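You operate a simulated robot arm through the tools that you are given. There is no shell and no other tool. Be economical: measure what you need, move in short steps, check, and stop when the job is done.

Carry out the task below with a simulated robot arm. There is one attempt and no reset: what you move stays moved.

## Task
Let plate 4 cool, then rub the crust off its top.
Fine: heat knob off, hot lamp dark, then switch off; black rubber block back where it lay. What is to be rubbed or washed off counts as gone when no trace of it is left.
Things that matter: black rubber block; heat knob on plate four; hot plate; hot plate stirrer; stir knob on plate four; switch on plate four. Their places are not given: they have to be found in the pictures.

Only the result counts: the job must be done as asked and must still hold three seconds after the hand-in. Knocking over, shifting, dropping, spilling or breaking anything else fails it.

## Robot
A 7-joint arm with a two-finger parallel gripper, fixed in place. Base frame: the origin is at the foot of the arm, x ahead of it, y to its left, z up. Lengths are in mm, angles in degrees, forces in N, time in s.
With the tool pointing down near the work surface it reaches from about 340 to 780 mm from the base axis. Its first joint turns from -166.0 to 166.0 degrees. Payload 3.91 kg.
The tool frame sits at the grasp point between the pads (the TCP): z along the fingers, y along the line on which they close. The tips reach 30 mm beyond it. Largest opening 110 mm; finger width 20, thickness 10; the body of the gripper, 48 by 112 mm, starts 55 mm behind the TCP.
Orientation is that of the tool frame in the base frame, as [roll, pitch, yaw] about the fixed x, y, z axes, in that order (R = Rz(yaw) Ry(pitch) Rx(roll)). With the fingers straight down and closing along the base's y, the tool's x points along the base's -x, its y along +y and its z along -z.

## Interface
- The arm moves only by the tool servo_tool. Its argument "series" is a list of rows, each a list of 7 numbers: the shift along the tool's x, y, z in units of 30 mm (1.0 is 30 mm), then the turn, a rotation vector about the tool's x, y, z in units of 6 degrees (1.0 is 6 degrees), then the gripper command, from -1 (shut) to 1 (fully open), values between in proportion. In form: [[dx, dy, dz, wx, wy, wz, hand], ...]. A call has 1 to 12 rows; each row shifts and turns the commanded pose from where the row before left it, along the tool's axes as they then stand. A call with a number of a shift or a turn outside -1 to 1 is refused whole. Each row takes 0.2 s and may step no farther than 50 mm and 8.6 degrees from the row before; otherwise, or with a gripper value out of range, the whole call is refused. A pose out of reach is approached as far as the arm can. The call stops where the force on the tool passes 40 N (or 10 N more than at its start, if that is more) or the arm is blocked; 0.2 s more then pass. Each finger travels about 153 mm/s and halts on what it meets, pressing with about 22 N; the grip force reading is that of the motor and also rises with nothing between the fingers. The clock runs only during rows and for 0.2 s after the last one: add rows that do not move to give the fingers time. It gives the time, the measured TCP pose, the force on the tool (base axes), the opening and the grip force at its end, in the units of the frame above (readings bear some noise), with the torque about the TCP (base axes, N m) and any sound that the robot's microphone picked up.
- Cameras (640 x 400 px; columns grow to the right, rows downward): "scene" is fixed at [49.8, -500.6, 1564.3]; the picture's right is [0.20, -0.98, 0.00], its down [-0.85, -0.17, -0.49] and it looks along [0.48, 0.10, -0.87] (base axes); focal length 325 px, centre (320, 200). "wrist" rides on the gripper at [77, 7, -114] in the tool frame; the picture's right is [-0.09, 1.00, 0.00], its down [-0.80, -0.07, -0.59] and it looks along [-0.59, -0.05, 0.80] (tool axes); focal length 270 px, centre (320, 200).
- snapshot(camera): a new picture of that camera. It takes no simulated time.
- lift_body(by): slides the trunk up (or, below 0, down) by that many mm; the arm rides with it, the base frame stays. It gives what a move gives, with no picture.
- probe_pixels(camera, pixels): there is no depth. For up to 12 entries [column, row, z] of the newest picture of that camera ("zoom" is the newest enlarged one), the place [x, y] in the base frame at which the ray of that pixel passes the height z, good to about 2 mm. It takes no simulated time.
- inspect(camera, box): a new picture of the part [left, top, right, bottom] of that camera's present view, enlarged. It takes no simulated time.
- sign_off(): hands the job in; it is judged then, once.

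Keep the steps short. Do not move on a guess: measure, check each grasp and each placing, and mend mistakes. In all there are 80 turns and 34 pictures (those below and enlarged ones count). Leave the gripper open and the arm clear of the work at the hand-in unless told otherwise, and finish with a single line.

The tools are called as name(argument=value, ...) on one line, values as JSON. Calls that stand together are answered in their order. servo_tool: Moves the arm, as the interface text tells. Its arguments: {"type":"object","properties":{"series":{"type":"array"}},"required":["series"]} The other tools are called the same way: lift_body (by) slides the trunk up or down; snapshot (camera) takes a picture; probe_pixels (camera, pixels) gives the place at which the rays of pixels pass given heights; inspect (camera, box) takes an enlarged picture of a part of a camera's view; sign_off () hands the job in.

At the start:

```text
time: 0.0
ee_pos: [241.5, -334.4, 1283.1]
tcp_rot: [180.0, 0.0, 180.0]
wrist_force: [-0.5, -0.2, 0.3]
torque: [0.0, 0.05, 0.0]
opening: 110.1
finger_force: 0.1
trunk travel left (down, up): [-575.0, 35.0]
```

scene: 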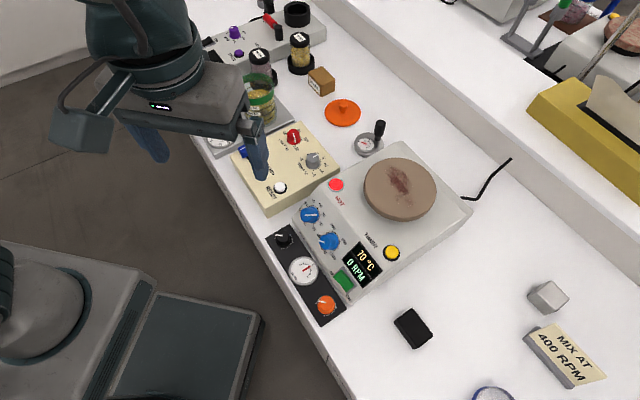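
wrist: 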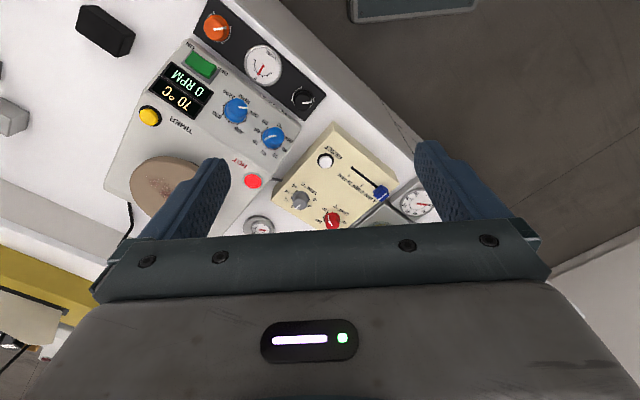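

I see a hot plate with a disc that has a stain, a display reading 70 °C / 0 RPM, a red HOT lamp, two blue knobs, a green switch and a black block. I'll enlarge these to read the labels.

inspect(camera="scene", box=[260, 130, 480, 360])

inspect(camera="wrist", box=[60, 0, 340, 240])

```text
1.74 times, centred on (370, 245) of scene
```

zoom: 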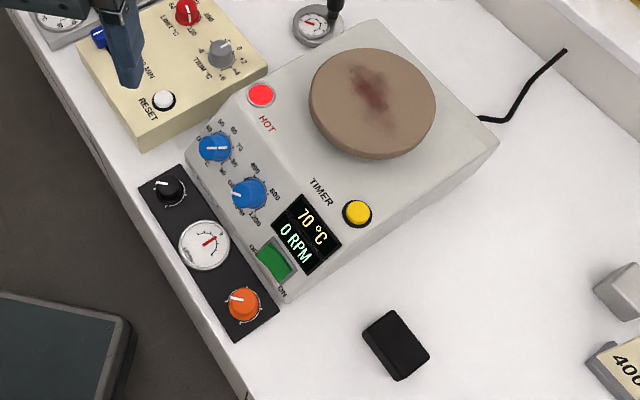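

```text
1.67 times, centred on (200, 120) of wrist
```

zoom: 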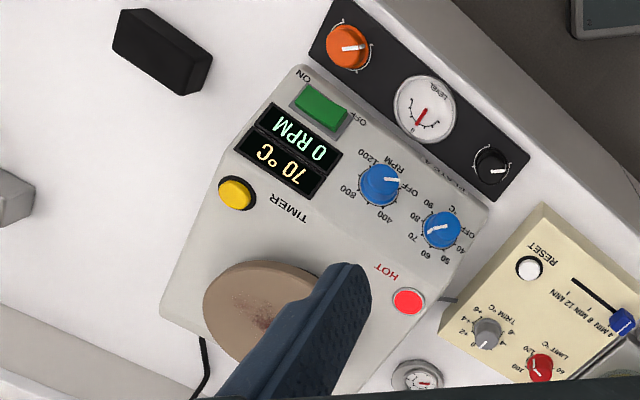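

The heat knob (upper blue one) points at 70 and the stir knob is at OFF. To find heights, I'll triangulate by probing the same points in both views: block, HOT lamp, heat knob, yellow button and green switch.

probe_pixels(camera="scene", pixels=[[413, 328, 800], [413, 328, 1000], [336, 185, 800], [336, 185, 1000], [309, 215, 800], [309, 215, 1000], [329, 241, 800], [329, 241, 1000], [391, 253, 800], [391, 253, 1000], [344, 281, 800], [344, 281, 1000]])

probe_pixels(camera="wrist", pixels=[[105, 30, 800], [105, 30, 1000], [253, 181, 800], [253, 181, 1000], [273, 138, 800], [273, 138, 1000], [236, 110, 800], [236, 110, 1000], [150, 116, 800], [150, 116, 1000], [201, 64, 800], [201, 64, 1000]])

```text
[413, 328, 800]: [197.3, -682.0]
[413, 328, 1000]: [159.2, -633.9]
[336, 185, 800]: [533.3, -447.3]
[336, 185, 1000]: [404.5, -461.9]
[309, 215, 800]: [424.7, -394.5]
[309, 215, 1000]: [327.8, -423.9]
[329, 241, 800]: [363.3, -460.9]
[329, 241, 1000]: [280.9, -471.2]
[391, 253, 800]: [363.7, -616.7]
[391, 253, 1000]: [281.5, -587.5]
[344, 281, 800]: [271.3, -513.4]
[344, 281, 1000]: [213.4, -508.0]
```

```text
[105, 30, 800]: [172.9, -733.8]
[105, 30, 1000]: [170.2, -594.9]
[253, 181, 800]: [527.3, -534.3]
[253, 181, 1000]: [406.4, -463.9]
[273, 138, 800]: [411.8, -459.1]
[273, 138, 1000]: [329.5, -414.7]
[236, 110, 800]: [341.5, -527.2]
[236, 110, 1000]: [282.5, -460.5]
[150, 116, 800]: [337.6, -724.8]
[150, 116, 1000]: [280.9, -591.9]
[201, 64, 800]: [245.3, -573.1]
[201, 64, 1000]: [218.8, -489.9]
```

Triangulated (mm): the table is about z 900, the heat knob about (340,-420,975), the stir knob (292,-470,972), the switch (227,-509,953), the lamp (402,-462,1004) and the block (175,-645,~914). The hot plate stands turned 45° from the base. I'll turn the tool by 45° to face its front, descend about 140 mm and look closer.

servo_tool(series=[[0, 0, 0.6, 0, 0, 0.94, 1], [0, 0, 0.6, 0, 0, 0.94, 1], [0, 0, 0.6, 0, 0, 0.94, 1], [0, 0, 0.6, 0, 0, 0.94, 1], [0, 0, 0.6, 0, 0, 0.94, 1], [0, 0, 0.6, 0, 0, 0.94, 1], [0, 0, 0.6, 0, 0, 0.93, 1], [0, 0, 0.6, 0, 0, 0.93, 1]])

snapshot(camera="wrist")

```text
time: 1.8
ee_pos: [242.0, -333.8, 1139.8]
tcp_rot: [180.0, 0.0, 134.9]
wrist_force: [-0.6, -0.3, 0.0]
torque: [0.04, -0.03, 0.02]
opening: 110.2
finger_force: 0.0
trunk travel left (down, up): [-575.0, 35.0]
```

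```text
29 pictures are left
```

wrist: 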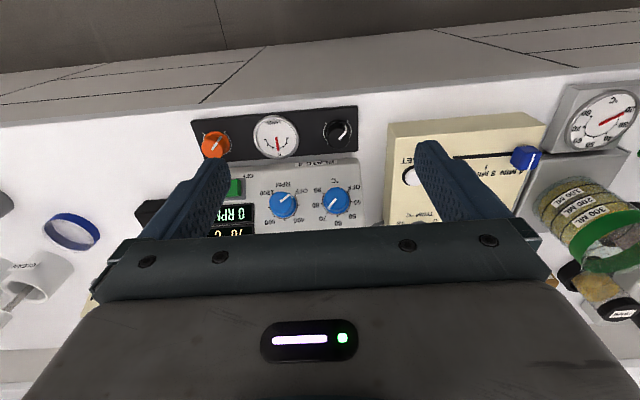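

The view now faces the front panel: heat knob at about (335,202), stir knob (283,204). I'll enlarge to read the scales.

inspect(camera="wrist", box=[190, 90, 390, 240])

```text
2.67 times, centred on (290, 165) of wrist
```

zoom: 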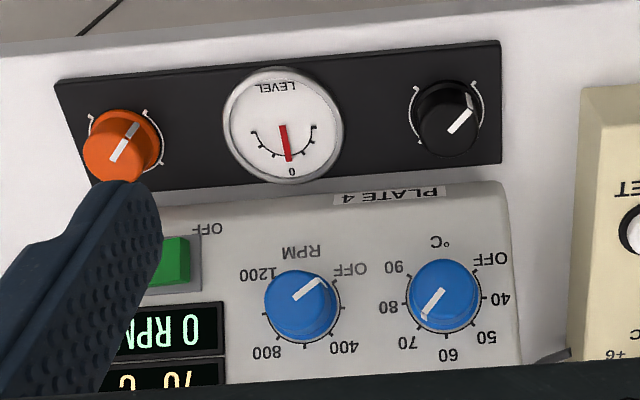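

Heat knob scale runs clockwise, OFF–40–50–60–70–80–90, so OFF is about 180° counter-clockwise from 70. I'll move above the heat knob (tool x −130, z +70 mm) for a close look at it and the slope of the panel.

servo_tool(series=[[-0.87, 0.06, 0.4, 0, 0, 0, 1], [-0.87, 0.06, 0.4, 0, 0, 0, 1], [-0.87, 0.06, 0.4, 0, 0, 0, 1], [-0.87, 0.06, 0.4, 0, 0, 0, 1], [-0.87, 0.06, 0.4, 0, 0, 0, 0.3]])

snapshot(camera="wrist")

```text
time: 3.0
ee_pos: [340.0, -419.6, 1078.0]
tcp_rot: [-180.0, 0.0, 135.0]
wrist_force: [-0.5, -0.7, -0.4]
torque: [0.0, 0.04, -0.01]
opening: 71.4
finger_force: 0.0
trunk travel left (down, up): [-575.0, 35.0]
```

```text
27 pictures are left
```

wrist: 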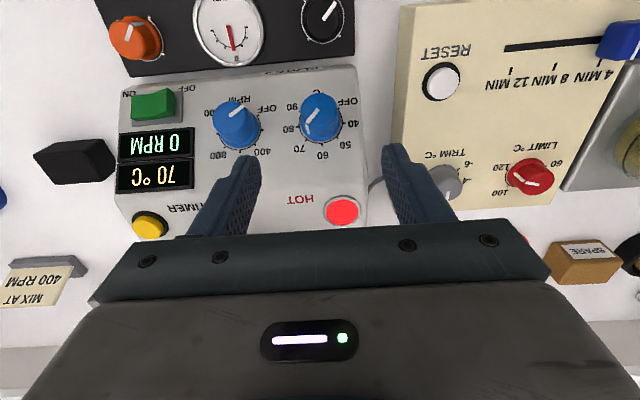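

I'll enlarge the knob in this view for precise points.

inspect(camera="wrist", box=[110, 50, 370, 230])

inspect(camera="scene", box=[280, 160, 430, 310])

```text
2.22 times, centred on (240, 140) of wrist
```

zoom: 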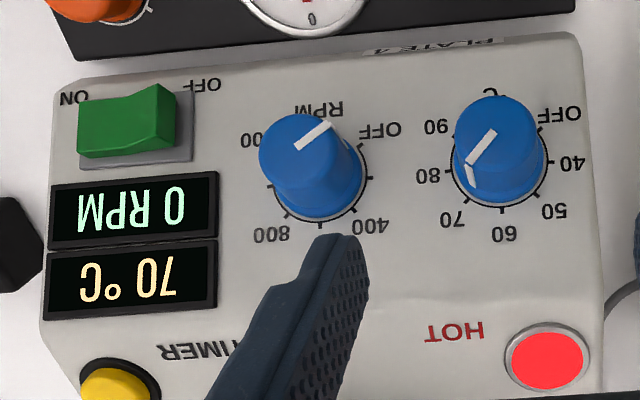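

```text
2.67 times, centred on (355, 235) of scene
```

zoom: 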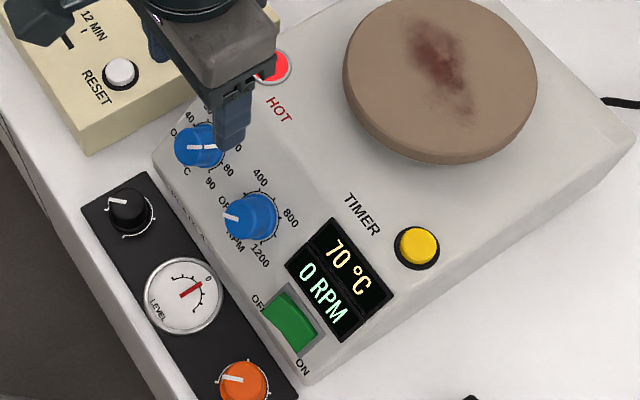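

I'll triangulate display corners, front corner and knob cap in the two views to get the panel slope.

probe_pixels(camera="scene", pixels=[[342.6, 259.7, 950], [342.6, 259.7, 1000], [359.9, 241.7, 950], [359.9, 241.7, 1000], [382.7, 269.8, 950], [382.7, 269.8, 1000], [310.1, 213.3, 950], [310.1, 213.3, 1000], [329, 239.6, 950], [329, 239.6, 1000], [338, 184.8, 950], [338, 184.8, 1000]])

probe_pixels(camera="wrist", pixels=[[193.2, 127.8, 950], [193.2, 127.8, 1000], [193.6, 187.7, 950], [193.6, 187.7, 1000], [115.2, 193.2, 950], [115.2, 193.2, 1000], [317.9, 110.7, 950], [317.9, 110.7, 1000], [236, 117, 950], [236, 117, 1000], [341.8, 211, 950], [341.8, 211, 1000]])

```text
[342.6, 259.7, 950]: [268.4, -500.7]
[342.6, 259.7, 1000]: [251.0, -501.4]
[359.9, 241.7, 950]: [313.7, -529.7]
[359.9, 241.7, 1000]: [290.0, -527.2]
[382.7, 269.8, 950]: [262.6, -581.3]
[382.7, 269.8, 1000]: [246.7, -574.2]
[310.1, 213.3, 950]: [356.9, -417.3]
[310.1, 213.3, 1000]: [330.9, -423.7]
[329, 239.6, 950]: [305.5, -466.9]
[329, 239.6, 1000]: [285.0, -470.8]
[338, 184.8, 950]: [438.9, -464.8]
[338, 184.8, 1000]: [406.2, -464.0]
```

```text
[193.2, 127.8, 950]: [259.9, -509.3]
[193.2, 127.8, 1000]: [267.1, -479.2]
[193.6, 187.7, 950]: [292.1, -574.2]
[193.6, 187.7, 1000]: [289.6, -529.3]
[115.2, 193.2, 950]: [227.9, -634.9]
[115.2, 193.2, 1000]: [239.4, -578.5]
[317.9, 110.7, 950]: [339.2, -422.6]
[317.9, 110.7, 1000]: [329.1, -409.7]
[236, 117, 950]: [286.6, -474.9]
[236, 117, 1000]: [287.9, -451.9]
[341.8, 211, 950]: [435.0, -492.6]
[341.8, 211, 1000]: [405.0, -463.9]
```

Panel looks steep, but the estimates scatter. I'll triangulate more flat-print points: front corners and the texts OFF (switch), ON, 800, 400.

probe_pixels(camera="scene", pixels=[[293.2, 219.3, 950], [293.2, 219.3, 1000], [349.4, 303.2, 950], [349.4, 303.2, 1000], [331.8, 272.5, 950], [331.8, 272.5, 1000], [348.3, 297.5, 950], [348.3, 297.5, 1000], [343.8, 241.4, 950], [343.8, 241.4, 1000], [332.5, 226, 950], [332.5, 226, 1000]])

probe_pixels(camera="wrist", pixels=[[356.2, 67, 950], [356.2, 67, 1000], [120.6, 88.2, 950], [120.6, 88.2, 1000], [186.8, 88.2, 950], [186.8, 88.2, 1000], [129.6, 93.6, 950], [129.6, 93.6, 1000], [218.4, 155.3, 950], [218.4, 155.3, 1000], [263.4, 150.8, 950], [263.4, 150.8, 1000]])

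```text
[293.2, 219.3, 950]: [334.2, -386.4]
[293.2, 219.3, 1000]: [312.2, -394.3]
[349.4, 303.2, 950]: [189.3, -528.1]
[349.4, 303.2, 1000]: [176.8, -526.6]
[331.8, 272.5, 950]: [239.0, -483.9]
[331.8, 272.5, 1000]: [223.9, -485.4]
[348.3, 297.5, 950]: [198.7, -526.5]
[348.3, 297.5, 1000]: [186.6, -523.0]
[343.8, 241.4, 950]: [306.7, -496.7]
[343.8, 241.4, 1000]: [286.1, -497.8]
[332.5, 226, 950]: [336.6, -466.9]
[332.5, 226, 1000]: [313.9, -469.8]
```

```text
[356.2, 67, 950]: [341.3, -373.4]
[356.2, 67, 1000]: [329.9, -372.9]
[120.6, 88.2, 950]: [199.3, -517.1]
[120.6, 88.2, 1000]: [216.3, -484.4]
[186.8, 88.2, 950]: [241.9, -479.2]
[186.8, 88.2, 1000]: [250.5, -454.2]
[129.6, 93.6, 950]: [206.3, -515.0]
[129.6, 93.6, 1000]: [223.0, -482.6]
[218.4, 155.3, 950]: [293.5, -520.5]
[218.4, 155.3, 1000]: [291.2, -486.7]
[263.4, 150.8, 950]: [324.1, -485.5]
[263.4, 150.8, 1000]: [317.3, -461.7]
```

The print points all fit a plane z ≈ d + 425 (d = distance along (0.707,−0.707)), so the panel slopes at 45°. The heat knob base is at about d=544, s=−56, z=969. I'll back off 64 mm toward the front, then tilt the tool −45° about its y so it points along the knob axis.

servo_tool(series=[[0.7, 0, 0, 0, 0, 0, 0.2], [0.7, 0, 0, 0, 0, 0, 0.2], [0.7, 0, 0, 0, 0, 0, 0.2], [0, 0, 0, 0, -0.94, 0, 0.2], [0, 0, 0, 0, -0.94, 0, 0.2], [0, 0, 0, 0, -0.94, 0, 0.2], [0, 0, 0, 0, -0.94, 0, 0.2], [0, 0, 0, 0, -0.94, 0, 0.2], [0, 0, 0, 0, -0.94, 0, 0.2], [0, 0, 0, 0, -0.93, 0, 0.2], [0, 0, 0, 0, -0.93, 0, 0.2]])

inspect(camera="wrist", box=[140, 40, 500, 265])

```text
time: 5.4
ee_pos: [294.5, -374.3, 1079.4]
tcp_rot: [-179.9, 44.9, 135.2]
wrist_force: [0.0, -0.3, -0.3]
torque: [0.01, -0.01, -0.02]
opening: 65.9
finger_force: 0.1
trunk travel left (down, up): [-575.0, 35.0]
```

```text
1.78 times, centred on (320, 152) of wrist
```

zoom: 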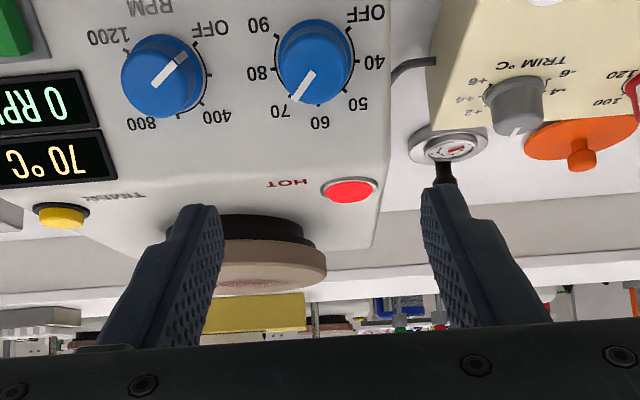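

The dial looks round from here, confirming the 45° slope; the pointer is at 70 and OFF is directly opposite. The knob base comes out the same (d=545, s=−56, z=970). Next I move onto the knob axis (tool x +27, z +60) and pre-turn the tool +45°.

servo_tool(series=[[0.226, 0.005, 0.5, 0, 0, 0, 0.1], [0.226, 0.005, 0.5, 0, 0, 0, 0.1], [0.226, 0.005, 0.5, 0, 0, 0, 0.1], [0.226, 0.005, 0.5, 0, 0, 0, 0.1], [0, 0, 0, 0, 0, 0.94, 0.1], [0, 0, 0, 0, 0, 0.94, 0.1], [0, 0, 0, 0, 0, 0.94, 0.1], [0, 0, 0, 0, 0, 0.94, 0.1], [0, 0, 0, 0, 0, 0.94, 0.1], [0, 0, 0, 0, 0, 0.94, 0.1], [0, 0, 0, 0, 0, 0.93, 0.1], [0, 0, 0, 0, 0, 0.93, 0.1]])

snapshot(camera="wrist")

```text
time: 8.0
ee_pos: [312.1, -391.3, 1017.6]
tcp_rot: [144.6, 30.0, 80.1]
wrist_force: [-0.5, 1.0, 0.6]
torque: [0.0, -0.02, 0.0]
opening: 60.6
finger_force: 0.1
trunk travel left (down, up): [-575.0, 35.0]
```

```text
23 pictures are left
```

wrist: 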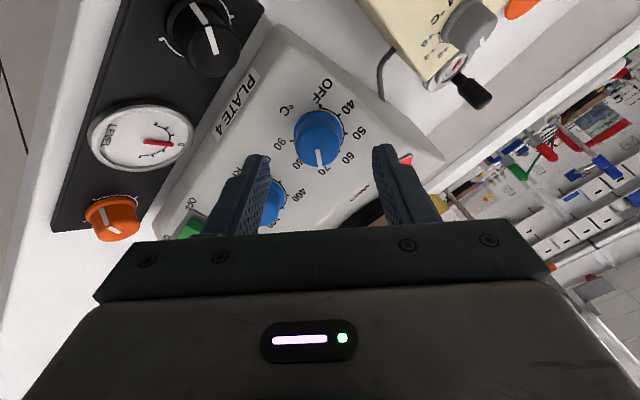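

The knob is centred between the fingers and I'm on its axis at height 67 mm. I'll advance 31 mm, then close.

servo_tool(series=[[0, 0, 0.35, 0, 0, 0, 0.1], [0, 0, 0.35, 0, 0, 0, 0.1], [0, 0, 0.33, 0, 0, 0, 0.1], [0, 0, 0, 0, 0, 0, -1], [0, 0, 0, 0, 0, 0, -1], [0, 0, 0, 0, 0, 0, -1]])

inspect(camera="wrist", box=[200, 60, 440, 250])

```text
time: 9.4
ee_pos: [326.7, -406.4, 994.7]
tcp_rot: [144.9, 29.9, 80.2]
wrist_force: [-4.3, -0.6, -14.2]
torque: [-0.48, -0.47, -0.03]
opening: 29.5
finger_force: 44.9
trunk travel left (down, up): [-575.0, 35.0]
```

```text
2.11 times, centred on (320, 155) of wrist
```

zoom: 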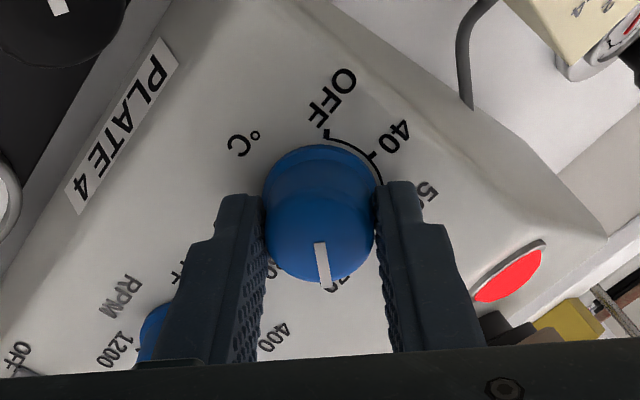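

The knob is held (29.5 mm). I'll turn counter-clockwise 72° first.

servo_tool(series=[[0, 0, 0, 0, 0, -1, -1], [0, 0, 0, 0, 0, -1, -1], [0, 0, 0, 0, 0, -1, -1], [0, 0, 0, 0, 0, -1, -1], [0, 0, 0, 0, 0, -1, -1], [0, 0, 0, 0, 0, -1, -1], [0, 0, 0, 0, 0, -1, -1], [0, 0, 0, 0, 0, -1, -1], [0, 0, 0, 0, 0, -1, -1], [0, 0, 0, 0, 0, -1, -1], [0, 0, 0, 0, 0, -1, -1], [0, 0, 0, 0, 0, -1, -1]])

inspect(camera="wrist", box=[200, 60, 440, 250])

```text
time: 12.0
ee_pos: [327.8, -405.9, 995.9]
tcp_rot: [-155.6, 38.9, 170.9]
wrist_force: [-8.3, 8.8, -22.0]
torque: [-0.02, 0.74, -0.62]
opening: 29.8
finger_force: 45.1
trunk travel left (down, up): [-575.0, 35.0]
```

```text
2.11 times, centred on (320, 155) of wrist
```

zoom: 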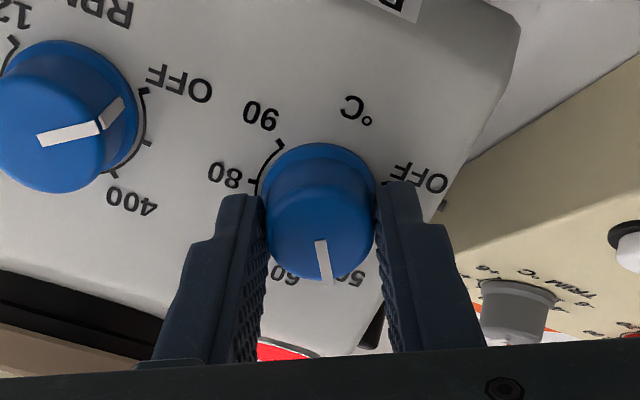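

The pointer moved with the grip to about 55 and the scale turns as expected. I'll turn 30° more, then open.

servo_tool(series=[[0, 0, 0, 0, 0, -1, -1], [0, 0, 0, 0, 0, -1, -1], [0, 0, 0, 0, 0, -1, -1], [0, 0, 0, 0, 0, -1, -1], [0, 0, 0, 0, 0, -1, -1], [0, 0, 0, 0, 0, 0, 0.1], [0, 0, 0, 0, 0, 0, 0.1]])

inspect(camera="wrist", box=[200, 60, 440, 250])

```text
time: 13.6
ee_pos: [327.8, -406.7, 996.8]
tcp_rot: [-139.9, 22.7, -159.6]
wrist_force: [0.4, 0.2, -0.3]
torque: [-0.02, -0.01, -0.03]
opening: 60.5
finger_force: 0.1
trunk travel left (down, up): [-575.0, 35.0]
```

```text
2.11 times, centred on (320, 155) of wrist
```

zoom: 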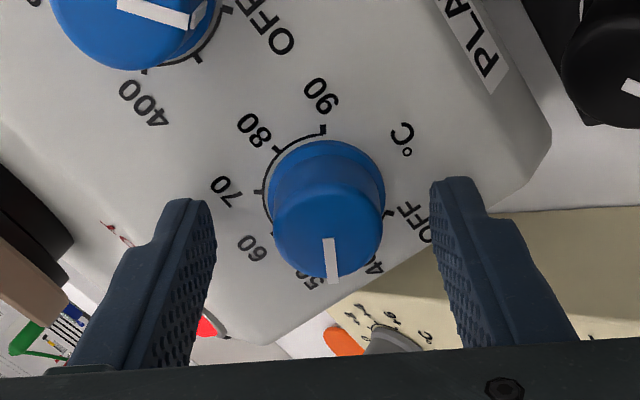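

The pointer is at about 47, roughly 78° left to OFF. The fingers are free; I'll rotate back +72° with a 2 mm downslope correction, then close again.

servo_tool(series=[[0, 0, 0, 0, 0, 1, 0.1], [0, 0, 0, 0, 0, 1, 0.1], [0, 0, 0, 0, 0, 1, 0.1], [0, 0, 0, 0, 0, 1, 0.1], [0, 0, 0, 0, 0, 1, 0.1], [0, 0, 0, 0, 0, 1, 0.1], [0, 0, 0, 0, 0, 1, 0.1], [0, 0, 0, 0, 0, 1, 0.1], [0, 0, 0, 0, 0, 1, 0.1], [0, 0, 0, 0, 0, 1, 0.1], [0, 0, 0, 0, 0, 1, 0.1], [0.07, -0.02, 0, 0, 0, 1, 0.1]])

servo_tool(series=[[0, 0, 0, 0, 0, 0, -1], [0, 0, 0, 0, 0, 0, -1], [0, 0, 0, 0, 0, 0, -1], [0, 0, 0, 0, 0, -1, -1], [0, 0, 0, 0, 0, -1, -1], [0, 0, 0, 0, 0, -1, -1], [0, 0, 0, 0, 0, -1, -1], [0, 0, 0, 0, 0, -1, -1], [0, 0, 0, 0, 0, -1, -1], [0, 0, 0, 0, 0, -1, -1], [0, 0, 0, 0, 0, -1, -1], [0, 0, 0, 0, 0, -1, -1]])

servo_tool(series=[[0, 0, 0, 0, 0, -1, -1], [0, 0, 0, 0, 0, -1, -1], [0, 0, 0, 0, 0, -1, -1], [0, 0, 0, 0, 0, -1, -1], [0, 0, 0, 0, 0, 0, -1]])

inspect(camera="wrist", box=[200, 60, 440, 250])

```text
time: 16.2
ee_pos: [326.6, -405.5, 993.7]
tcp_rot: [165.4, 43.1, 114.0]
wrist_force: [-0.6, 0.2, 1.1]
torque: [-0.01, -0.02, 0.02]
opening: 60.6
finger_force: 0.0
trunk travel left (down, up): [-575.0, 35.0]
```

```text
time: 18.8
ee_pos: [326.2, -404.8, 994.8]
tcp_rot: [-147.8, 33.3, -176.0]
wrist_force: [-2.2, 1.4, -4.4]
torque: [-0.24, 1.02, -0.95]
opening: 29.5
finger_force: 45.2
trunk travel left (down, up): [-575.0, 35.0]
```

```text
time: 20.0
ee_pos: [327.2, -404.5, 994.8]
tcp_rot: [-138.2, 18.7, -154.7]
wrist_force: [1.4, 0.2, 0.6]
torque: [-0.5, -0.31, -0.5]
opening: 29.3
finger_force: 44.6
trunk travel left (down, up): [-575.0, 35.0]
```

```text
2.11 times, centred on (320, 155) of wrist
```

zoom: 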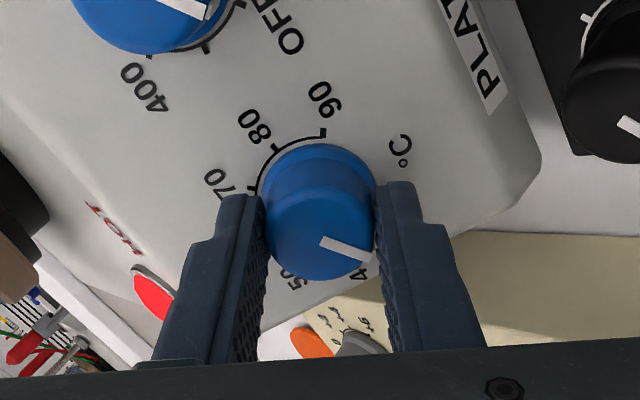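

The pointer is near OFF but the tick is hidden; I'll open and look.

servo_tool(series=[[0, 0, 0, 0, 0, 0, 0.1], [0, 0, 0, 0, 0, 0, 0.1]])

inspect(camera="wrist", box=[200, 60, 440, 250])

```text
time: 20.6
ee_pos: [326.2, -405.5, 994.7]
tcp_rot: [-138.3, 18.7, -154.8]
wrist_force: [-0.4, 0.0, 0.0]
torque: [-0.03, 0.02, -0.02]
opening: 60.6
finger_force: 0.1
trunk travel left (down, up): [-575.0, 35.0]
```

```text
2.11 times, centred on (320, 155) of wrist
```

zoom: 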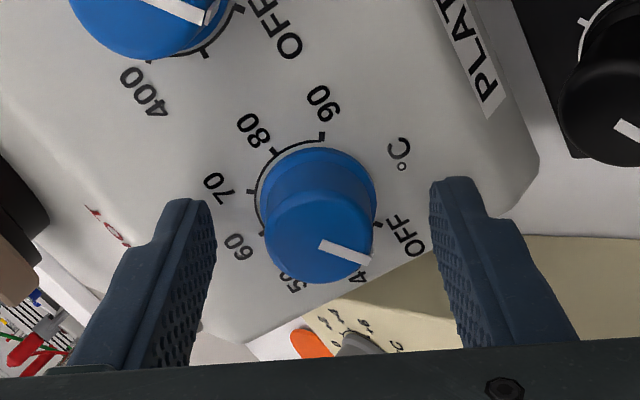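

The pointer is parallel to the OFF tick (as on the stir knob), so the heat is off. I'll retract, undo the roll and tilt, and then look at the block while the plate cools.

servo_tool(series=[[0, 0, -1, 0, 0, 0, 0.1], [0, 0, -1, 0, 0, 0, 0.1], [0, 0, -1, 0, 0, 1, 0.1], [0, 0, 0, 0, 0, 1, 0.1], [0, 0, 0, 0, 0, 1, 0.1], [0, 0, 0, 0, 0, 1, 0.1], [0, 0, 0, 0, 0, 1, 0.1], [0, 0, 0, 0, 0, 1, 0.1], [0, 0, 0, 0, 0, 1, 0.1], [0, 0, 0, 0, 0, 1, 0.1], [0, 0, 0, 0, 0, 1, 0.1], [0, 0, 0, 0, 0, 1, 0.1]])

servo_tool(series=[[0, 0, -1, 0, 0, 0.5, 1], [0, 0, 0, 0, 0.94, 0, 1], [0, 0, 0, 0, 0.94, 0, 1], [0, 0, 0, 0, 0.94, 0, 1], [0, 0, 0, 0, 0.94, 0, 1], [0, 0, 0, 0, 0.94, 0, 1], [0, 0, 0, 0, 0.94, 0, 1], [0, 0, 0, 0, 0.93, 0, 1], [0, 0, 0, 0, 0.93, 0, 1]])

inspect(camera="scene", box=[270, 140, 470, 360])

```text
time: 23.2
ee_pos: [279.9, -360.0, 1058.0]
tcp_rot: [-177.1, 44.9, 139.1]
wrist_force: [0.6, -1.0, -0.6]
torque: [0.03, 0.01, 0.03]
opening: 60.6
finger_force: 0.0
trunk travel left (down, up): [-575.0, 35.0]
```

```text
time: 25.2
ee_pos: [266.9, -345.3, 1078.5]
tcp_rot: [-179.9, -0.1, 135.1]
wrist_force: [-0.5, -0.2, 0.0]
torque: [0.01, 0.01, -0.02]
opening: 110.3
finger_force: 0.1
trunk travel left (down, up): [-575.0, 35.0]
```

```text
1.82 times, centred on (370, 250) of scene
```

zoom: 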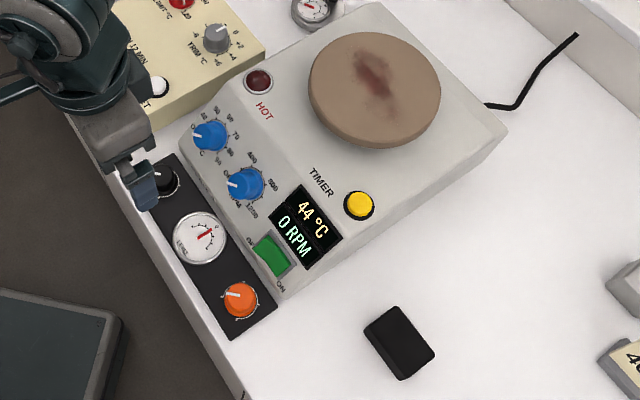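

Display shows 44 °C and the HOT lamp is dark, so the plate is cool enough and switching off is in order. The green rocker is centred about s=−201, d≈524, z≈949; its OFF half is the raised one, near s=−190. I'll move there sideways with the fingers shut and tilt 45°.

servo_tool(series=[[-0.13, -0.9, 0, 0, 0, 0, -1], [-0.13, -0.9, 0, 0, 0, 0, -1], [-0.13, -0.9, 0, 0, 0, 0, -1], [-0.13, -0.9, 0, 0, 0, 0, -1], [-0.13, -0.89, 0, 0, 0, 0, -1]])

servo_tool(series=[[0, 0, 0, 0, -0.94, 0, -1], [0, 0, 0, 0, -0.94, 0, -1], [0, 0, 0, 0, -0.94, 0, -1], [0, 0, 0, 0, -0.94, 0, -1], [0, 0, 0, 0, -0.94, 0, -1], [0, 0, 0, 0, -0.94, 0, -1], [0, 0, 0, 0, -0.93, 0, -1], [0, 0, 0, 0, -0.93, 0, -1], [0.68, 0, 0.3, 0, 0, 0, -1], [0.68, 0, 0.3, 0, 0, 0, -1], [0, 0, 0.6, 0, 0, 0, -1]])

snapshot(camera="wrist")

```text
time: 26.4
ee_pos: [184.7, -455.7, 1080.2]
tcp_rot: [180.0, 0.0, 135.0]
wrist_force: [-0.7, -0.1, 0.8]
torque: [0.02, -0.02, 0.0]
opening: 0.0
finger_force: 21.9
trunk travel left (down, up): [-575.0, 35.0]
```

```text
time: 28.8
ee_pos: [182.3, -451.2, 1024.6]
tcp_rot: [-179.8, 45.1, 135.0]
wrist_force: [-0.4, -0.2, 0.6]
torque: [-0.03, -0.01, 0.01]
opening: 0.0
finger_force: 21.7
trunk travel left (down, up): [-575.0, 35.0]
```

```text
16 pictures are left
```

wrist: 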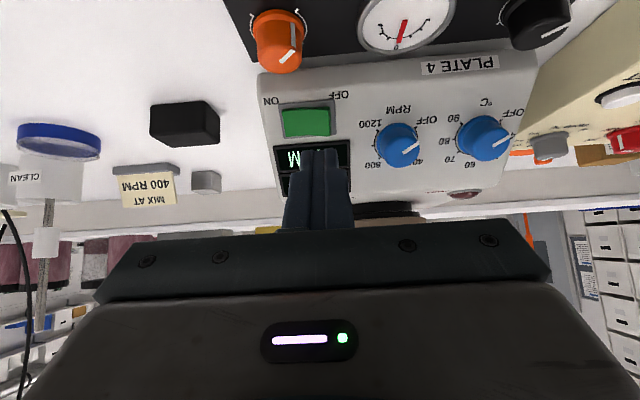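

The rocker is at (305,121), computed centre s=−202, matching. I'm on line with its OFF half (s=−190). I'll advance 55 mm, then press in small steps.

servo_tool(series=[[0, -0.03, 0.8, 0, 0, 0, -1], [0, 0, 0.6, 0, 0, 0, -1], [0, 0, 0.4, 0, 0, 0, -1], [0, 0, 0.1, 0, 0, 0, -1], [0, 0, 0.1, 0, 0, 0, -1], [0, 0, 0.1, 0, 0, 0, -1], [0, 0, 0.1, 0, 0, 0, -1]])

```text
time: 30.4
ee_pos: [215.6, -485.9, 979.2]
tcp_rot: [-179.9, 45.0, 135.0]
wrist_force: [0.2, 0.5, 0.0]
torque: [0.0, 0.03, 0.0]
opening: 0.0
finger_force: 21.6
trunk travel left (down, up): [-575.0, 35.0]
```

No contact yet (tip about 11 mm above the panel). I continue in 2 mm steps.

servo_tool(series=[[0, 0, 0.07, 0, 0, 0, -1], [0, 0, 0.07, 0, 0, 0, -1], [0, 0, 0.07, 0, 0, 0, -1]])

```text
time: 31.2
ee_pos: [217.4, -487.8, 976.2]
tcp_rot: [-179.8, 45.1, 134.9]
wrist_force: [-6.1, 10.9, 18.4]
torque: [-0.28, -0.1, -0.04]
opening: 0.0
finger_force: 22.1
trunk travel left (down, up): [-575.0, 35.0]
```

Contact with 22 N along the panel normal. I press slightly more.

servo_tool(series=[[0, 0, 0.05, 0, 0, 0, -1], [0, 0, 0.04, 0, 0, 0, -1]])

```text
time: 31.8
ee_pos: [217.2, -488.0, 975.7]
tcp_rot: [-179.9, 45.4, 134.8]
wrist_force: [-9.1, 20.2, 21.7]
torque: [-0.11, -0.07, 0.0]
opening: 0.1
finger_force: 21.9
trunk travel left (down, up): [-575.0, 35.0]
stopped in row 2: the force on the tool passed its limit at 41 N (the readings are from after the stop); the commanded pose is now the measured one
```

Pressed to about 40 N. I back off and look.

servo_tool(series=[[0, 0, -0.7, 0, 0, 0, -1], [0, 0, -1, 0, 0, 0, -1], [0, 0, -1, 0, 0, 0, -1]])

inspect(camera="wrist", box=[220, 60, 420, 220])

```text
time: 32.6
ee_pos: [179.4, -449.4, 1031.9]
tcp_rot: [180.0, 45.4, 134.8]
wrist_force: [0.0, -0.3, 0.2]
torque: [-0.02, 0.06, -0.01]
opening: 0.1
finger_force: 21.9
trunk travel left (down, up): [-575.0, 35.0]
```

```text
2.50 times, centred on (320, 140) of wrist
```

zoom: 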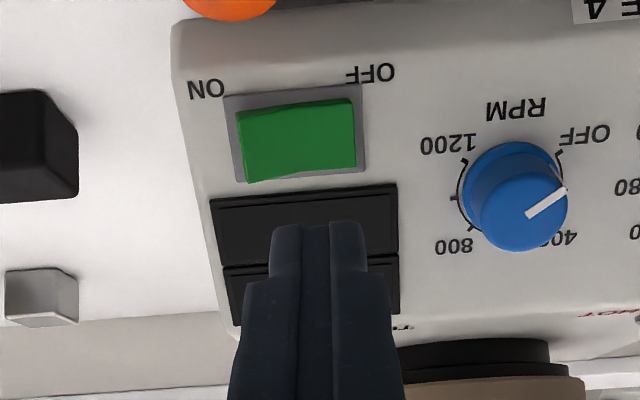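

The displays are dark and the rocker's OFF side is down; knobs undisturbed. Next I raise, level the tool and go above the black block.

servo_tool(series=[[0, 0, -0.9, 0, 0.94, 0, -1], [0, 0, -0.9, 0, 0.94, 0, -1], [0, 0, 0, 0, 0.94, 0, -1], [0, 0, 0, 0, 0.94, 0, -1], [0, 0, 0, 0, 0.94, 0, -1], [0, 0, 0, 0, 0.94, 0, -1], [0, 0, 0, 0, 0.97, 0, -1], [0, 0, 0, 0, 0.96, 0, -1]])

servo_tool(series=[[-0.3, -0.94, 0, 0, 0, 0, 0], [-0.3, -0.94, 0, 0, 0, 0, 0], [-0.9, -0.94, 0, 0, 0, 0, 0], [-0.9, -0.94, 0, 0, 0, 0, 0], [-0.9, -0.94, 0, 0, 0, 0, 0], [-0.9, 0, 0, 0, 0, 0, 0], [-0.9, 0, 0, 0, 0, 0, 0]])

inspect(camera="wrist", box=[200, 20, 440, 220])

```text
time: 34.4
ee_pos: [153.6, -424.1, 1069.8]
tcp_rot: [-179.9, -0.3, 134.8]
wrist_force: [-0.1, -1.2, -0.4]
torque: [0.0, -0.01, -0.01]
opening: 0.0
finger_force: 21.7
trunk travel left (down, up): [-575.0, 35.0]
```

```text
time: 36.0
ee_pos: [158.9, -632.5, 1068.4]
tcp_rot: [179.9, -0.3, 134.7]
wrist_force: [0.1, 0.3, -1.0]
torque: [0.03, 0.01, 0.01]
opening: 55.1
finger_force: 0.0
trunk travel left (down, up): [-575.0, 35.0]
```

```text
2.00 times, centred on (320, 120) of wrist
```

zoom: 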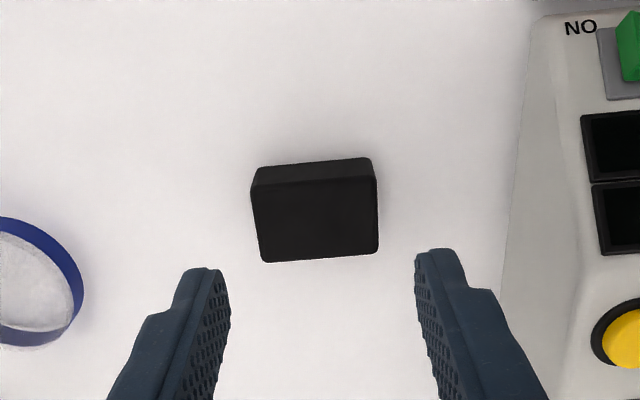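

Block seen clearly. Probing its top corners and visible bottom edge, plus scene points for height.

probe_pixels(camera="zoom", pixels=[[252, 187, 900], [252, 187, 930], [376, 178, 900], [376, 178, 930], [379, 252, 900], [379, 252, 930], [264, 262, 900], [264, 262, 930], [257, 169, 900], [370, 158, 900], [257, 169, 880], [370, 158, 880]])

probe_pixels(camera="scene", pixels=[[393.6, 319.8, 900], [393.6, 319.8, 930], [412.9, 307.7, 900], [412.9, 307.7, 930], [432.6, 332.4, 900], [432.6, 332.4, 930], [415, 348.9, 900], [415, 348.9, 880]])

```text
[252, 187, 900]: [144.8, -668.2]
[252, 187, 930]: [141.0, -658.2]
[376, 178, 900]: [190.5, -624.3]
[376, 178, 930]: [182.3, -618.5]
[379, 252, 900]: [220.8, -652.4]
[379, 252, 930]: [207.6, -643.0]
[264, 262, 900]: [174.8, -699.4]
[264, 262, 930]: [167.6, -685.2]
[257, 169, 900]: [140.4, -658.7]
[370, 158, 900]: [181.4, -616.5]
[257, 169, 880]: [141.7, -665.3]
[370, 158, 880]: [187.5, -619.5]
```

```text
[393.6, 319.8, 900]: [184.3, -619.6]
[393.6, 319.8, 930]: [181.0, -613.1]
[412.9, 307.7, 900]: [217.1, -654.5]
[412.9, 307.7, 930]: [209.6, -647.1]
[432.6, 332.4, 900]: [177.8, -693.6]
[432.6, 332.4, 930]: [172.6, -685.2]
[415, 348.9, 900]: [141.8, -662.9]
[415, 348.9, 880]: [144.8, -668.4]
```

Block: about 58×36×30 mm, z 900–930, centre (175,−650.5), long side along s, so the gripper is already aligned. I'll centre over it, opened to 88 mm, and descend to TCP z≈942.

servo_tool(series=[[-0.8, -0.04, 0.1, 0, 0, 0, 0.6], [0, 0, 0.9, 0, 0, 0, 0.6], [0, 0, 0.9, 0, 0, 0, 0.6], [0, 0, 0.9, 0, 0, 0, 0.6]])

inspect(camera="wrist", box=[200, 60, 440, 260])

```text
time: 37.0
ee_pos: [176.4, -649.2, 984.9]
tcp_rot: [179.9, -0.3, 134.8]
wrist_force: [-0.4, 0.1, -0.4]
torque: [0.02, 0.02, -0.02]
opening: 88.1
finger_force: 0.1
trunk travel left (down, up): [-575.0, 35.0]
```

```text
2.00 times, centred on (320, 160) of wrist
```

zoom: 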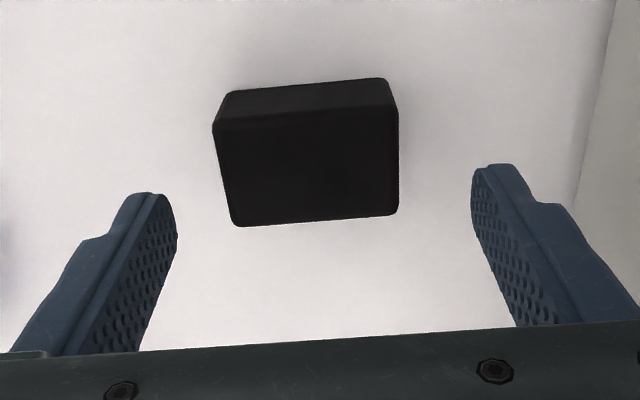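

Verify centring by probing the top corners at z 930.

probe_pixels(camera="zoom", pixels=[[214, 123, 930], [397, 108, 930], [399, 213, 930], [235, 225, 930]])

```text
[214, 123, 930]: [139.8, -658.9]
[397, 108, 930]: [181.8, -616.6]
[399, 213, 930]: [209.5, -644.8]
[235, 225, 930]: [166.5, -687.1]
```

Centre (174.4,−651.9), so I shift −3.3 mm along tool y and descend 43 mm, then close.

servo_tool(series=[[-0.01, -0.11, 0.5, 0, 0, 0, 0.6], [0, 0, 0.5, 0, 0, 0, 0.6], [0, 0, 0.44, 0, 0, 0, 0.6], [0, 0, 0, 0, 0, 0, 0.6]])

servo_tool(series=[[0, 0, 0, 0, 0, 0, 0.2], [0, 0, 0, 0, 0, 0, 0.0], [0, 0, 0, 0, 0, 0, -0.3], [0, 0, 0, 0, 0, 0, -1], [0, 0, 0, 0, 0, 0, -1]])

```text
time: 38.0
ee_pos: [174.2, -651.9, 942.1]
tcp_rot: [179.9, -0.2, 134.9]
wrist_force: [0.2, 0.4, 0.0]
torque: [0.02, -0.04, 0.02]
opening: 88.0
finger_force: 0.0
trunk travel left (down, up): [-575.0, 35.0]
```

```text
time: 39.2
ee_pos: [174.4, -652.1, 942.3]
tcp_rot: [180.0, -0.3, 134.9]
wrist_force: [1.1, -0.8, -0.3]
torque: [0.03, -0.01, 0.01]
opening: 59.2
finger_force: 22.0
trunk travel left (down, up): [-575.0, 35.0]
```

The block is held (59.2 mm); grasp pose noted: (174.4,−652.1,942.3), bottom 42 mm below TCP. I'll lift, and probe the disc edges and crust in the scene picture.

servo_tool(series=[[0, 0, -0.5, 0, 0, 0, -1], [0, 0, -1, 0, 0, 0, -1], [0, 0, -1, 0, 0, 0, -1], [0, 0, -1, 0, 0, 0, -1], [0, 0, -1, 0, 0, 0, -1], [0, 0, -1, 0, 0, 0, -1], [0, 0, -1, 0, 0, 0, -1]])

inspect(camera="scene", box=[330, 120, 480, 240])

```text
time: 40.8
ee_pos: [175.3, -652.5, 1139.1]
tcp_rot: [-180.0, -0.3, 134.9]
wrist_force: [-0.2, -0.2, -1.2]
torque: [0.01, 0.01, 0.0]
opening: 59.4
finger_force: 21.9
trunk travel left (down, up): [-575.0, 35.0]
```

```text
3.33 times, centred on (405, 180) of scene
```

zoom: 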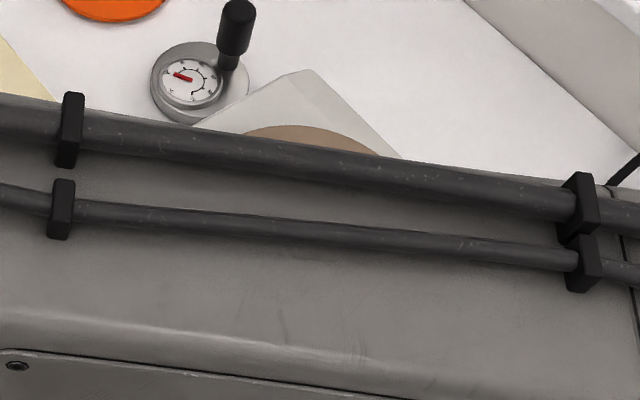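

The arm hides the disc from the scene camera. The camera is fixed, so I can still probe the earlier disc edge and crust pixels at candidate heights.

probe_pixels(camera="scene", pixels=[[364, 181, 1020], [364, 181, 1050], [436, 187, 1020], [436, 187, 1050], [398.6, 157.7, 1020], [398.6, 157.7, 1050], [399.5, 216, 1020], [399.5, 216, 1050], [399, 181, 1030]])

```text
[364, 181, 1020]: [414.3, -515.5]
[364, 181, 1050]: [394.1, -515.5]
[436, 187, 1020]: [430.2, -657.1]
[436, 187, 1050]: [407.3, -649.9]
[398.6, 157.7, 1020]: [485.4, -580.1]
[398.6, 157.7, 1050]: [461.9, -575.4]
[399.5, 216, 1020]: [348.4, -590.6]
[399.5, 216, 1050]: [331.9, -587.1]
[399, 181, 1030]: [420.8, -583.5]
```

Disc centre is about (410,−584) at z≈1035, radius ≈70. I'll travel at z 1139 to just beyond its centre so the wrist camera sees the disc in the upper image above the block.

servo_tool(series=[[-0.62, 0.89, 0, 0, 0, 0, -1], [-0.62, 0.89, 0, 0, 0, 0, -1], [-0.62, 0.89, 0, 0, 0, 0, -1], [-0.62, 0.89, 0, 0, 0, 0, -1], [-0.62, 0.89, 0, 0, 0, 0, -1], [-0.62, 0.89, 0, 0, 0, 0, -1], [-0.62, 0.89, 0, 0, 0, 0, -1], [-0.62, 0.89, 0, 0, 0, 0, -1]])

snapshot(camera="wrist")

```text
time: 42.6
ee_pos: [429.9, -595.2, 1136.9]
tcp_rot: [-179.9, -0.2, 134.8]
wrist_force: [0.2, 0.4, -0.4]
torque: [0.0, 0.02, 0.03]
opening: 59.2
finger_force: 21.7
out of reach, approached as far as the arm can: row 8
trunk travel left (down, up): [-575.0, 35.0]
```

```text
11 pictures are left
```

wrist: 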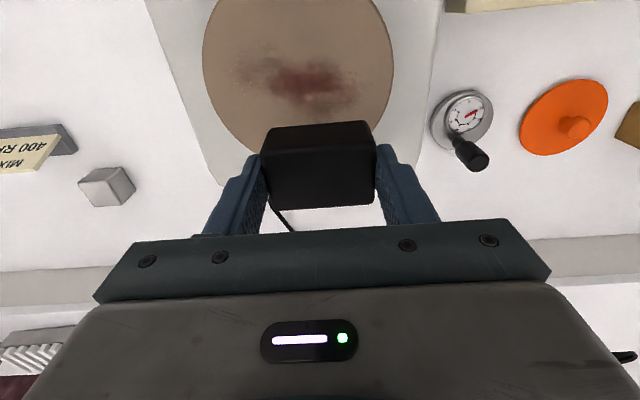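

I can see the disc and crust: spots from about (230,45) to (372,115), dark core at (305,82). I'll probe these, with the scene counterpart (398.7,180.6), to get the disc height.

probe_pixels(camera="wrist", pixels=[[305, 82, 1020], [305, 82, 1050], [203, 50, 1020], [203, 50, 1050], [394, 45, 1020], [394, 45, 1050], [228, 65, 1035], [372, 75, 1035], [320, 118, 1035], [300, 45, 1035], [262, 150, 1035], [380, 140, 1035]])

probe_pixels(camera="scene", pixels=[[398.7, 180.6, 1020], [398.7, 180.6, 1050]])

inspect(camera="wrist", box=[190, 0, 410, 160])

```text
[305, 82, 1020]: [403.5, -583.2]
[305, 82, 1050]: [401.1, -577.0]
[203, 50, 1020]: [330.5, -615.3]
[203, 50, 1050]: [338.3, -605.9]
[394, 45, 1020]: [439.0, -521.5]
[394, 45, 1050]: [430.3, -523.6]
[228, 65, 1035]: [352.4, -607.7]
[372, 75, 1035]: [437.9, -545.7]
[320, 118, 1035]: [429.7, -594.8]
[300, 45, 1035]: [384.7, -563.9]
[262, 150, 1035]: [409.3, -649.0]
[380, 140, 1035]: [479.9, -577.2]
```

```text
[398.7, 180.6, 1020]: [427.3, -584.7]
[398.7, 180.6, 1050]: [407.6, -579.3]
```

```text
2.50 times, centred on (300, 80) of wrist
```

zoom: 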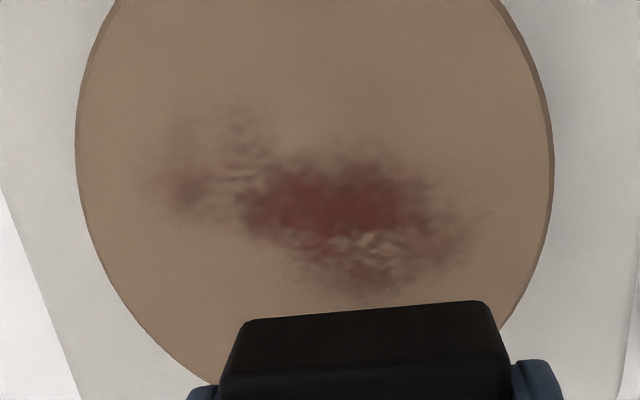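

Disc top works out at z≈1034, radius≈70; the crust covers d 668…728, s −182…−76. The contact height will show itself by force. I'll move back to d≈690 and descend to just above the disc.

servo_tool(series=[[0.6, -0.1, 0, 0, 0, 0, -1], [0.6, -0.1, 0, 0, 0, 0, -1], [0, 0, 0.5, 0, 0, 0, -1], [0, 0, 0.5, 0, 0, 0, -1], [0, 0, 0.4, 0, 0, 0, -1]])

```text
time: 43.8
ee_pos: [400.4, -574.2, 1092.7]
tcp_rot: [-180.0, -0.2, 134.9]
wrist_force: [-0.1, 0.6, -0.6]
torque: [-0.01, -0.01, 0.02]
opening: 59.2
finger_force: 22.2
trunk travel left (down, up): [-575.0, 35.0]
```

Block bottom is at about z 1050. I descend in 3 mm steps watching the force.

servo_tool(series=[[0, 0, 0.1, 0, 0, 0, -1], [0, 0, 0.1, 0, 0, 0, -1], [0, 0, 0.1, 0, 0, 0, -1]])

servo_tool(series=[[0, 0, 0.07, 0, 0, 0, -1], [0, 0, 0.07, 0, 0, 0, -1]])

```text
time: 44.6
ee_pos: [399.5, -575.8, 1088.6]
tcp_rot: [-179.9, 0.2, 134.9]
wrist_force: [2.2, -3.9, 20.0]
torque: [0.27, 0.09, 0.04]
opening: 59.4
finger_force: 21.6
trunk travel left (down, up): [-575.0, 35.0]
```

```text
time: 45.3
ee_pos: [398.7, -574.0, 1085.7]
tcp_rot: [-179.8, 0.4, 134.8]
wrist_force: [-2.9, 5.9, 10.5]
torque: [0.49, 0.2, 0.0]
opening: 59.7
finger_force: 21.9
trunk travel left (down, up): [-575.0, 35.0]
stopped in row 2: the force on the tool passed its limit at 40 N (the readings are from after the stop); the commanded pose is now the measured one
```

Contact: the disc top is at about z 1046, and I now have about 10 N pressing (the block may have slid a few mm up in the grip). I begin rubbing along s with gentle strokes.

servo_tool(series=[[0, -0.3, 0, 0, 0, 0, -1], [0, -0.4, 0, 0, 0, 0, -1], [0, -0.4, 0, 0, 0, 0, -1], [0, -0.3, 0, 0, 0, 0, -1]])

```text
time: 46.3
ee_pos: [371.5, -603.2, 1086.0]
tcp_rot: [-179.9, 0.3, 135.0]
wrist_force: [12.3, 9.7, 21.0]
torque: [0.59, -0.41, -0.11]
opening: 59.6
finger_force: 21.9
trunk travel left (down, up): [-575.0, 35.0]
```

Normal 21 N, friction 16 N. I ease by about 0.6 mm and stroke back across.

servo_tool(series=[[0, 0.3, -0.02, 0, 0, 0, -1], [0, 0.4, 0, 0, 0, 0, -1], [0, 0.4, 0, 0, 0, 0, -1], [0, 0.4, 0, 0, 0, 0, -1], [0, 0.4, 0, 0, 0, 0, -1], [0, 0.4, 0, 0, 0, 0, -1], [0, 0.3, 0, 0, 0, 0, -1]])

```text
time: 47.9
ee_pos: [421.9, -552.1, 1085.3]
tcp_rot: [-179.8, 0.4, 134.8]
wrist_force: [-13.4, -12.5, 27.5]
torque: [-0.31, 0.55, 0.11]
opening: 59.4
finger_force: 22.1
trunk travel left (down, up): [-575.0, 35.0]
```

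Normal force 27 N here; I ease again, step 15 mm farther in d and stroke back.

servo_tool(series=[[-0.25, 0, -0.04, 0, 0, 0, -1], [-0.25, 0, 0, 0, 0, 0, -1], [0, -0.4, 0, 0, 0, 0, -1], [0, -0.4, 0, 0, 0, 0, -1], [0, -0.4, 0, 0, 0, 0, -1], [0, -0.4, 0, 0, 0, 0, -1], [0, -0.4, 0, 0, 0, 0, -1], [0, -0.4, 0, 0, 0, 0, -1]])

```text
time: 49.7
ee_pos: [384.7, -612.3, 1086.3]
tcp_rot: [-179.9, 0.3, 134.9]
wrist_force: [3.7, 4.0, 8.0]
torque: [0.24, -0.31, 0.0]
opening: 59.2
finger_force: 22.5
trunk travel left (down, up): [-575.0, 35.0]
```

8 N: fine. Next I step to d≈718 and stroke back.

servo_tool(series=[[-0.22, 0, 0.01, 0, 0, 0, -1], [-0.22, 0, 0, 0, 0, 0, -1], [0, 0.4, 0, 0, 0, 0, -1], [0, 0.4, 0, 0, 0, 0, -1], [0, 0.4, 0, 0, 0, 0, -1], [0, 0.4, 0, 0, 0, 0, -1], [0, 0.4, 0, 0, 0, 0, -1], [0, 0.4, 0, 0, 0, 0, -1]])

```text
time: 51.5
ee_pos: [443.4, -570.6, 1085.7]
tcp_rot: [-180.0, 0.4, 134.9]
wrist_force: [-5.4, -7.6, 13.8]
torque: [-0.06, 0.15, 0.02]
opening: 59.3
finger_force: 22.2
trunk travel left (down, up): [-575.0, 35.0]
```

Good reach at d=717. Now the near side: move across to d≈672 and stroke out and back.

servo_tool(series=[[0.5, 0, 0, 0, 0, 0, -1], [0.5, 0, 0, 0, 0, 0, -1], [0.5, 0, 0, 0, 0, 0, -1], [0, -0.4, 0, 0, 0, 0, -1], [0, -0.4, 0, 0, 0, 0, -1], [0, -0.4, 0, 0, 0, 0, -1], [0, -0.4, 0, 0, 0, 0, -1], [0, -0.4, 0, 0, 0, 0, -1], [0, -0.4, 0, 0, 0, 0, -1]])

servo_tool(series=[[-0.3, 0, 0, 0, 0, 0, -1], [0, 0.4, 0, 0, 0, 0, -1], [0, 0.4, 0, 0, 0, 0, -1], [0, 0.4, 0, 0, 0, 0, -1], [0, 0.4, 0, 0, 0, 0, -1], [0, 0.4, 0, 0, 0, 0, -1], [0, 0.4, 0, 0, 0, 0, -1], [-0.5, 0, 0, 0, 0, 0, -1], [0, -0.4, 0, 0, 0, 0, -1], [0, -0.4, 0, 0, 0, 0, -1], [0, -0.4, 0, 0, 0, 0, -1], [0, -0.4, 0, 0, 0, 0, -1]])

```text
time: 53.5
ee_pos: [362.8, -588.0, 1085.5]
tcp_rot: [-179.7, 0.3, 135.0]
wrist_force: [6.7, 7.2, 13.6]
torque: [0.46, -0.38, -0.04]
opening: 59.3
finger_force: 21.9
trunk travel left (down, up): [-575.0, 35.0]
```

```text
time: 56.1
ee_pos: [396.2, -588.4, 1085.4]
tcp_rot: [-179.9, 0.3, 135.0]
wrist_force: [4.7, 3.9, 7.7]
torque: [0.27, -0.33, 0.01]
opening: 59.5
finger_force: 21.5
trunk travel left (down, up): [-575.0, 35.0]
```

Forces are steady at 8–14 N. I'll lift and move to the viewing spot to check the disc.

servo_tool(series=[[0, 0, -0.8, 0, 0, 0, -1], [-0.4, 0.2, -0.9, 0, 0, 0, -1], [-0.5, 0.4, 0, 0, 0, 0, -1]])

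inspect(camera="wrist", box=[190, 0, 410, 160])

```text
time: 56.9
ee_pos: [428.2, -595.9, 1136.0]
tcp_rot: [-179.9, 0.2, 134.9]
wrist_force: [0.8, 0.1, -0.3]
torque: [0.05, -0.01, 0.0]
opening: 59.1
finger_force: 21.8
trunk travel left (down, up): [-575.0, 35.0]
```

```text
2.50 times, centred on (300, 80) of wrist
```

zoom: 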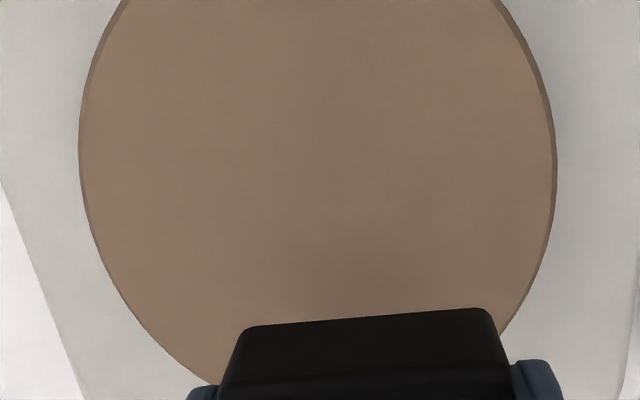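

The disc is clean in view. I carry the block back to its grasp spot (tool x +140, y −219) at the same height.

servo_tool(series=[[0.5825, -0.913, 0, 0, 0, 0, -1], [0.5825, -0.913, 0, 0, 0, 0, -1], [0.5825, -0.913, 0, 0, 0, 0, -1], [0.5825, -0.913, 0, 0, 0, 0, -1], [0.5825, -0.913, 0, 0, 0, 0, -1], [0.5825, -0.913, 0, 0, 0, 0, -1], [0.5825, -0.913, 0, 0, 0, 0, -1], [0.5825, -0.913, 0, 0, 0, 0, -1], [0, 0, 0, 0, 0, 0, -1]])

```text
time: 58.9
ee_pos: [174.3, -650.6, 1135.5]
tcp_rot: [-179.9, 0.2, 134.9]
wrist_force: [0.1, -0.7, -0.9]
torque: [0.0, -0.02, -0.01]
opening: 59.0
finger_force: 21.8
trunk travel left (down, up): [-575.0, 35.0]
```

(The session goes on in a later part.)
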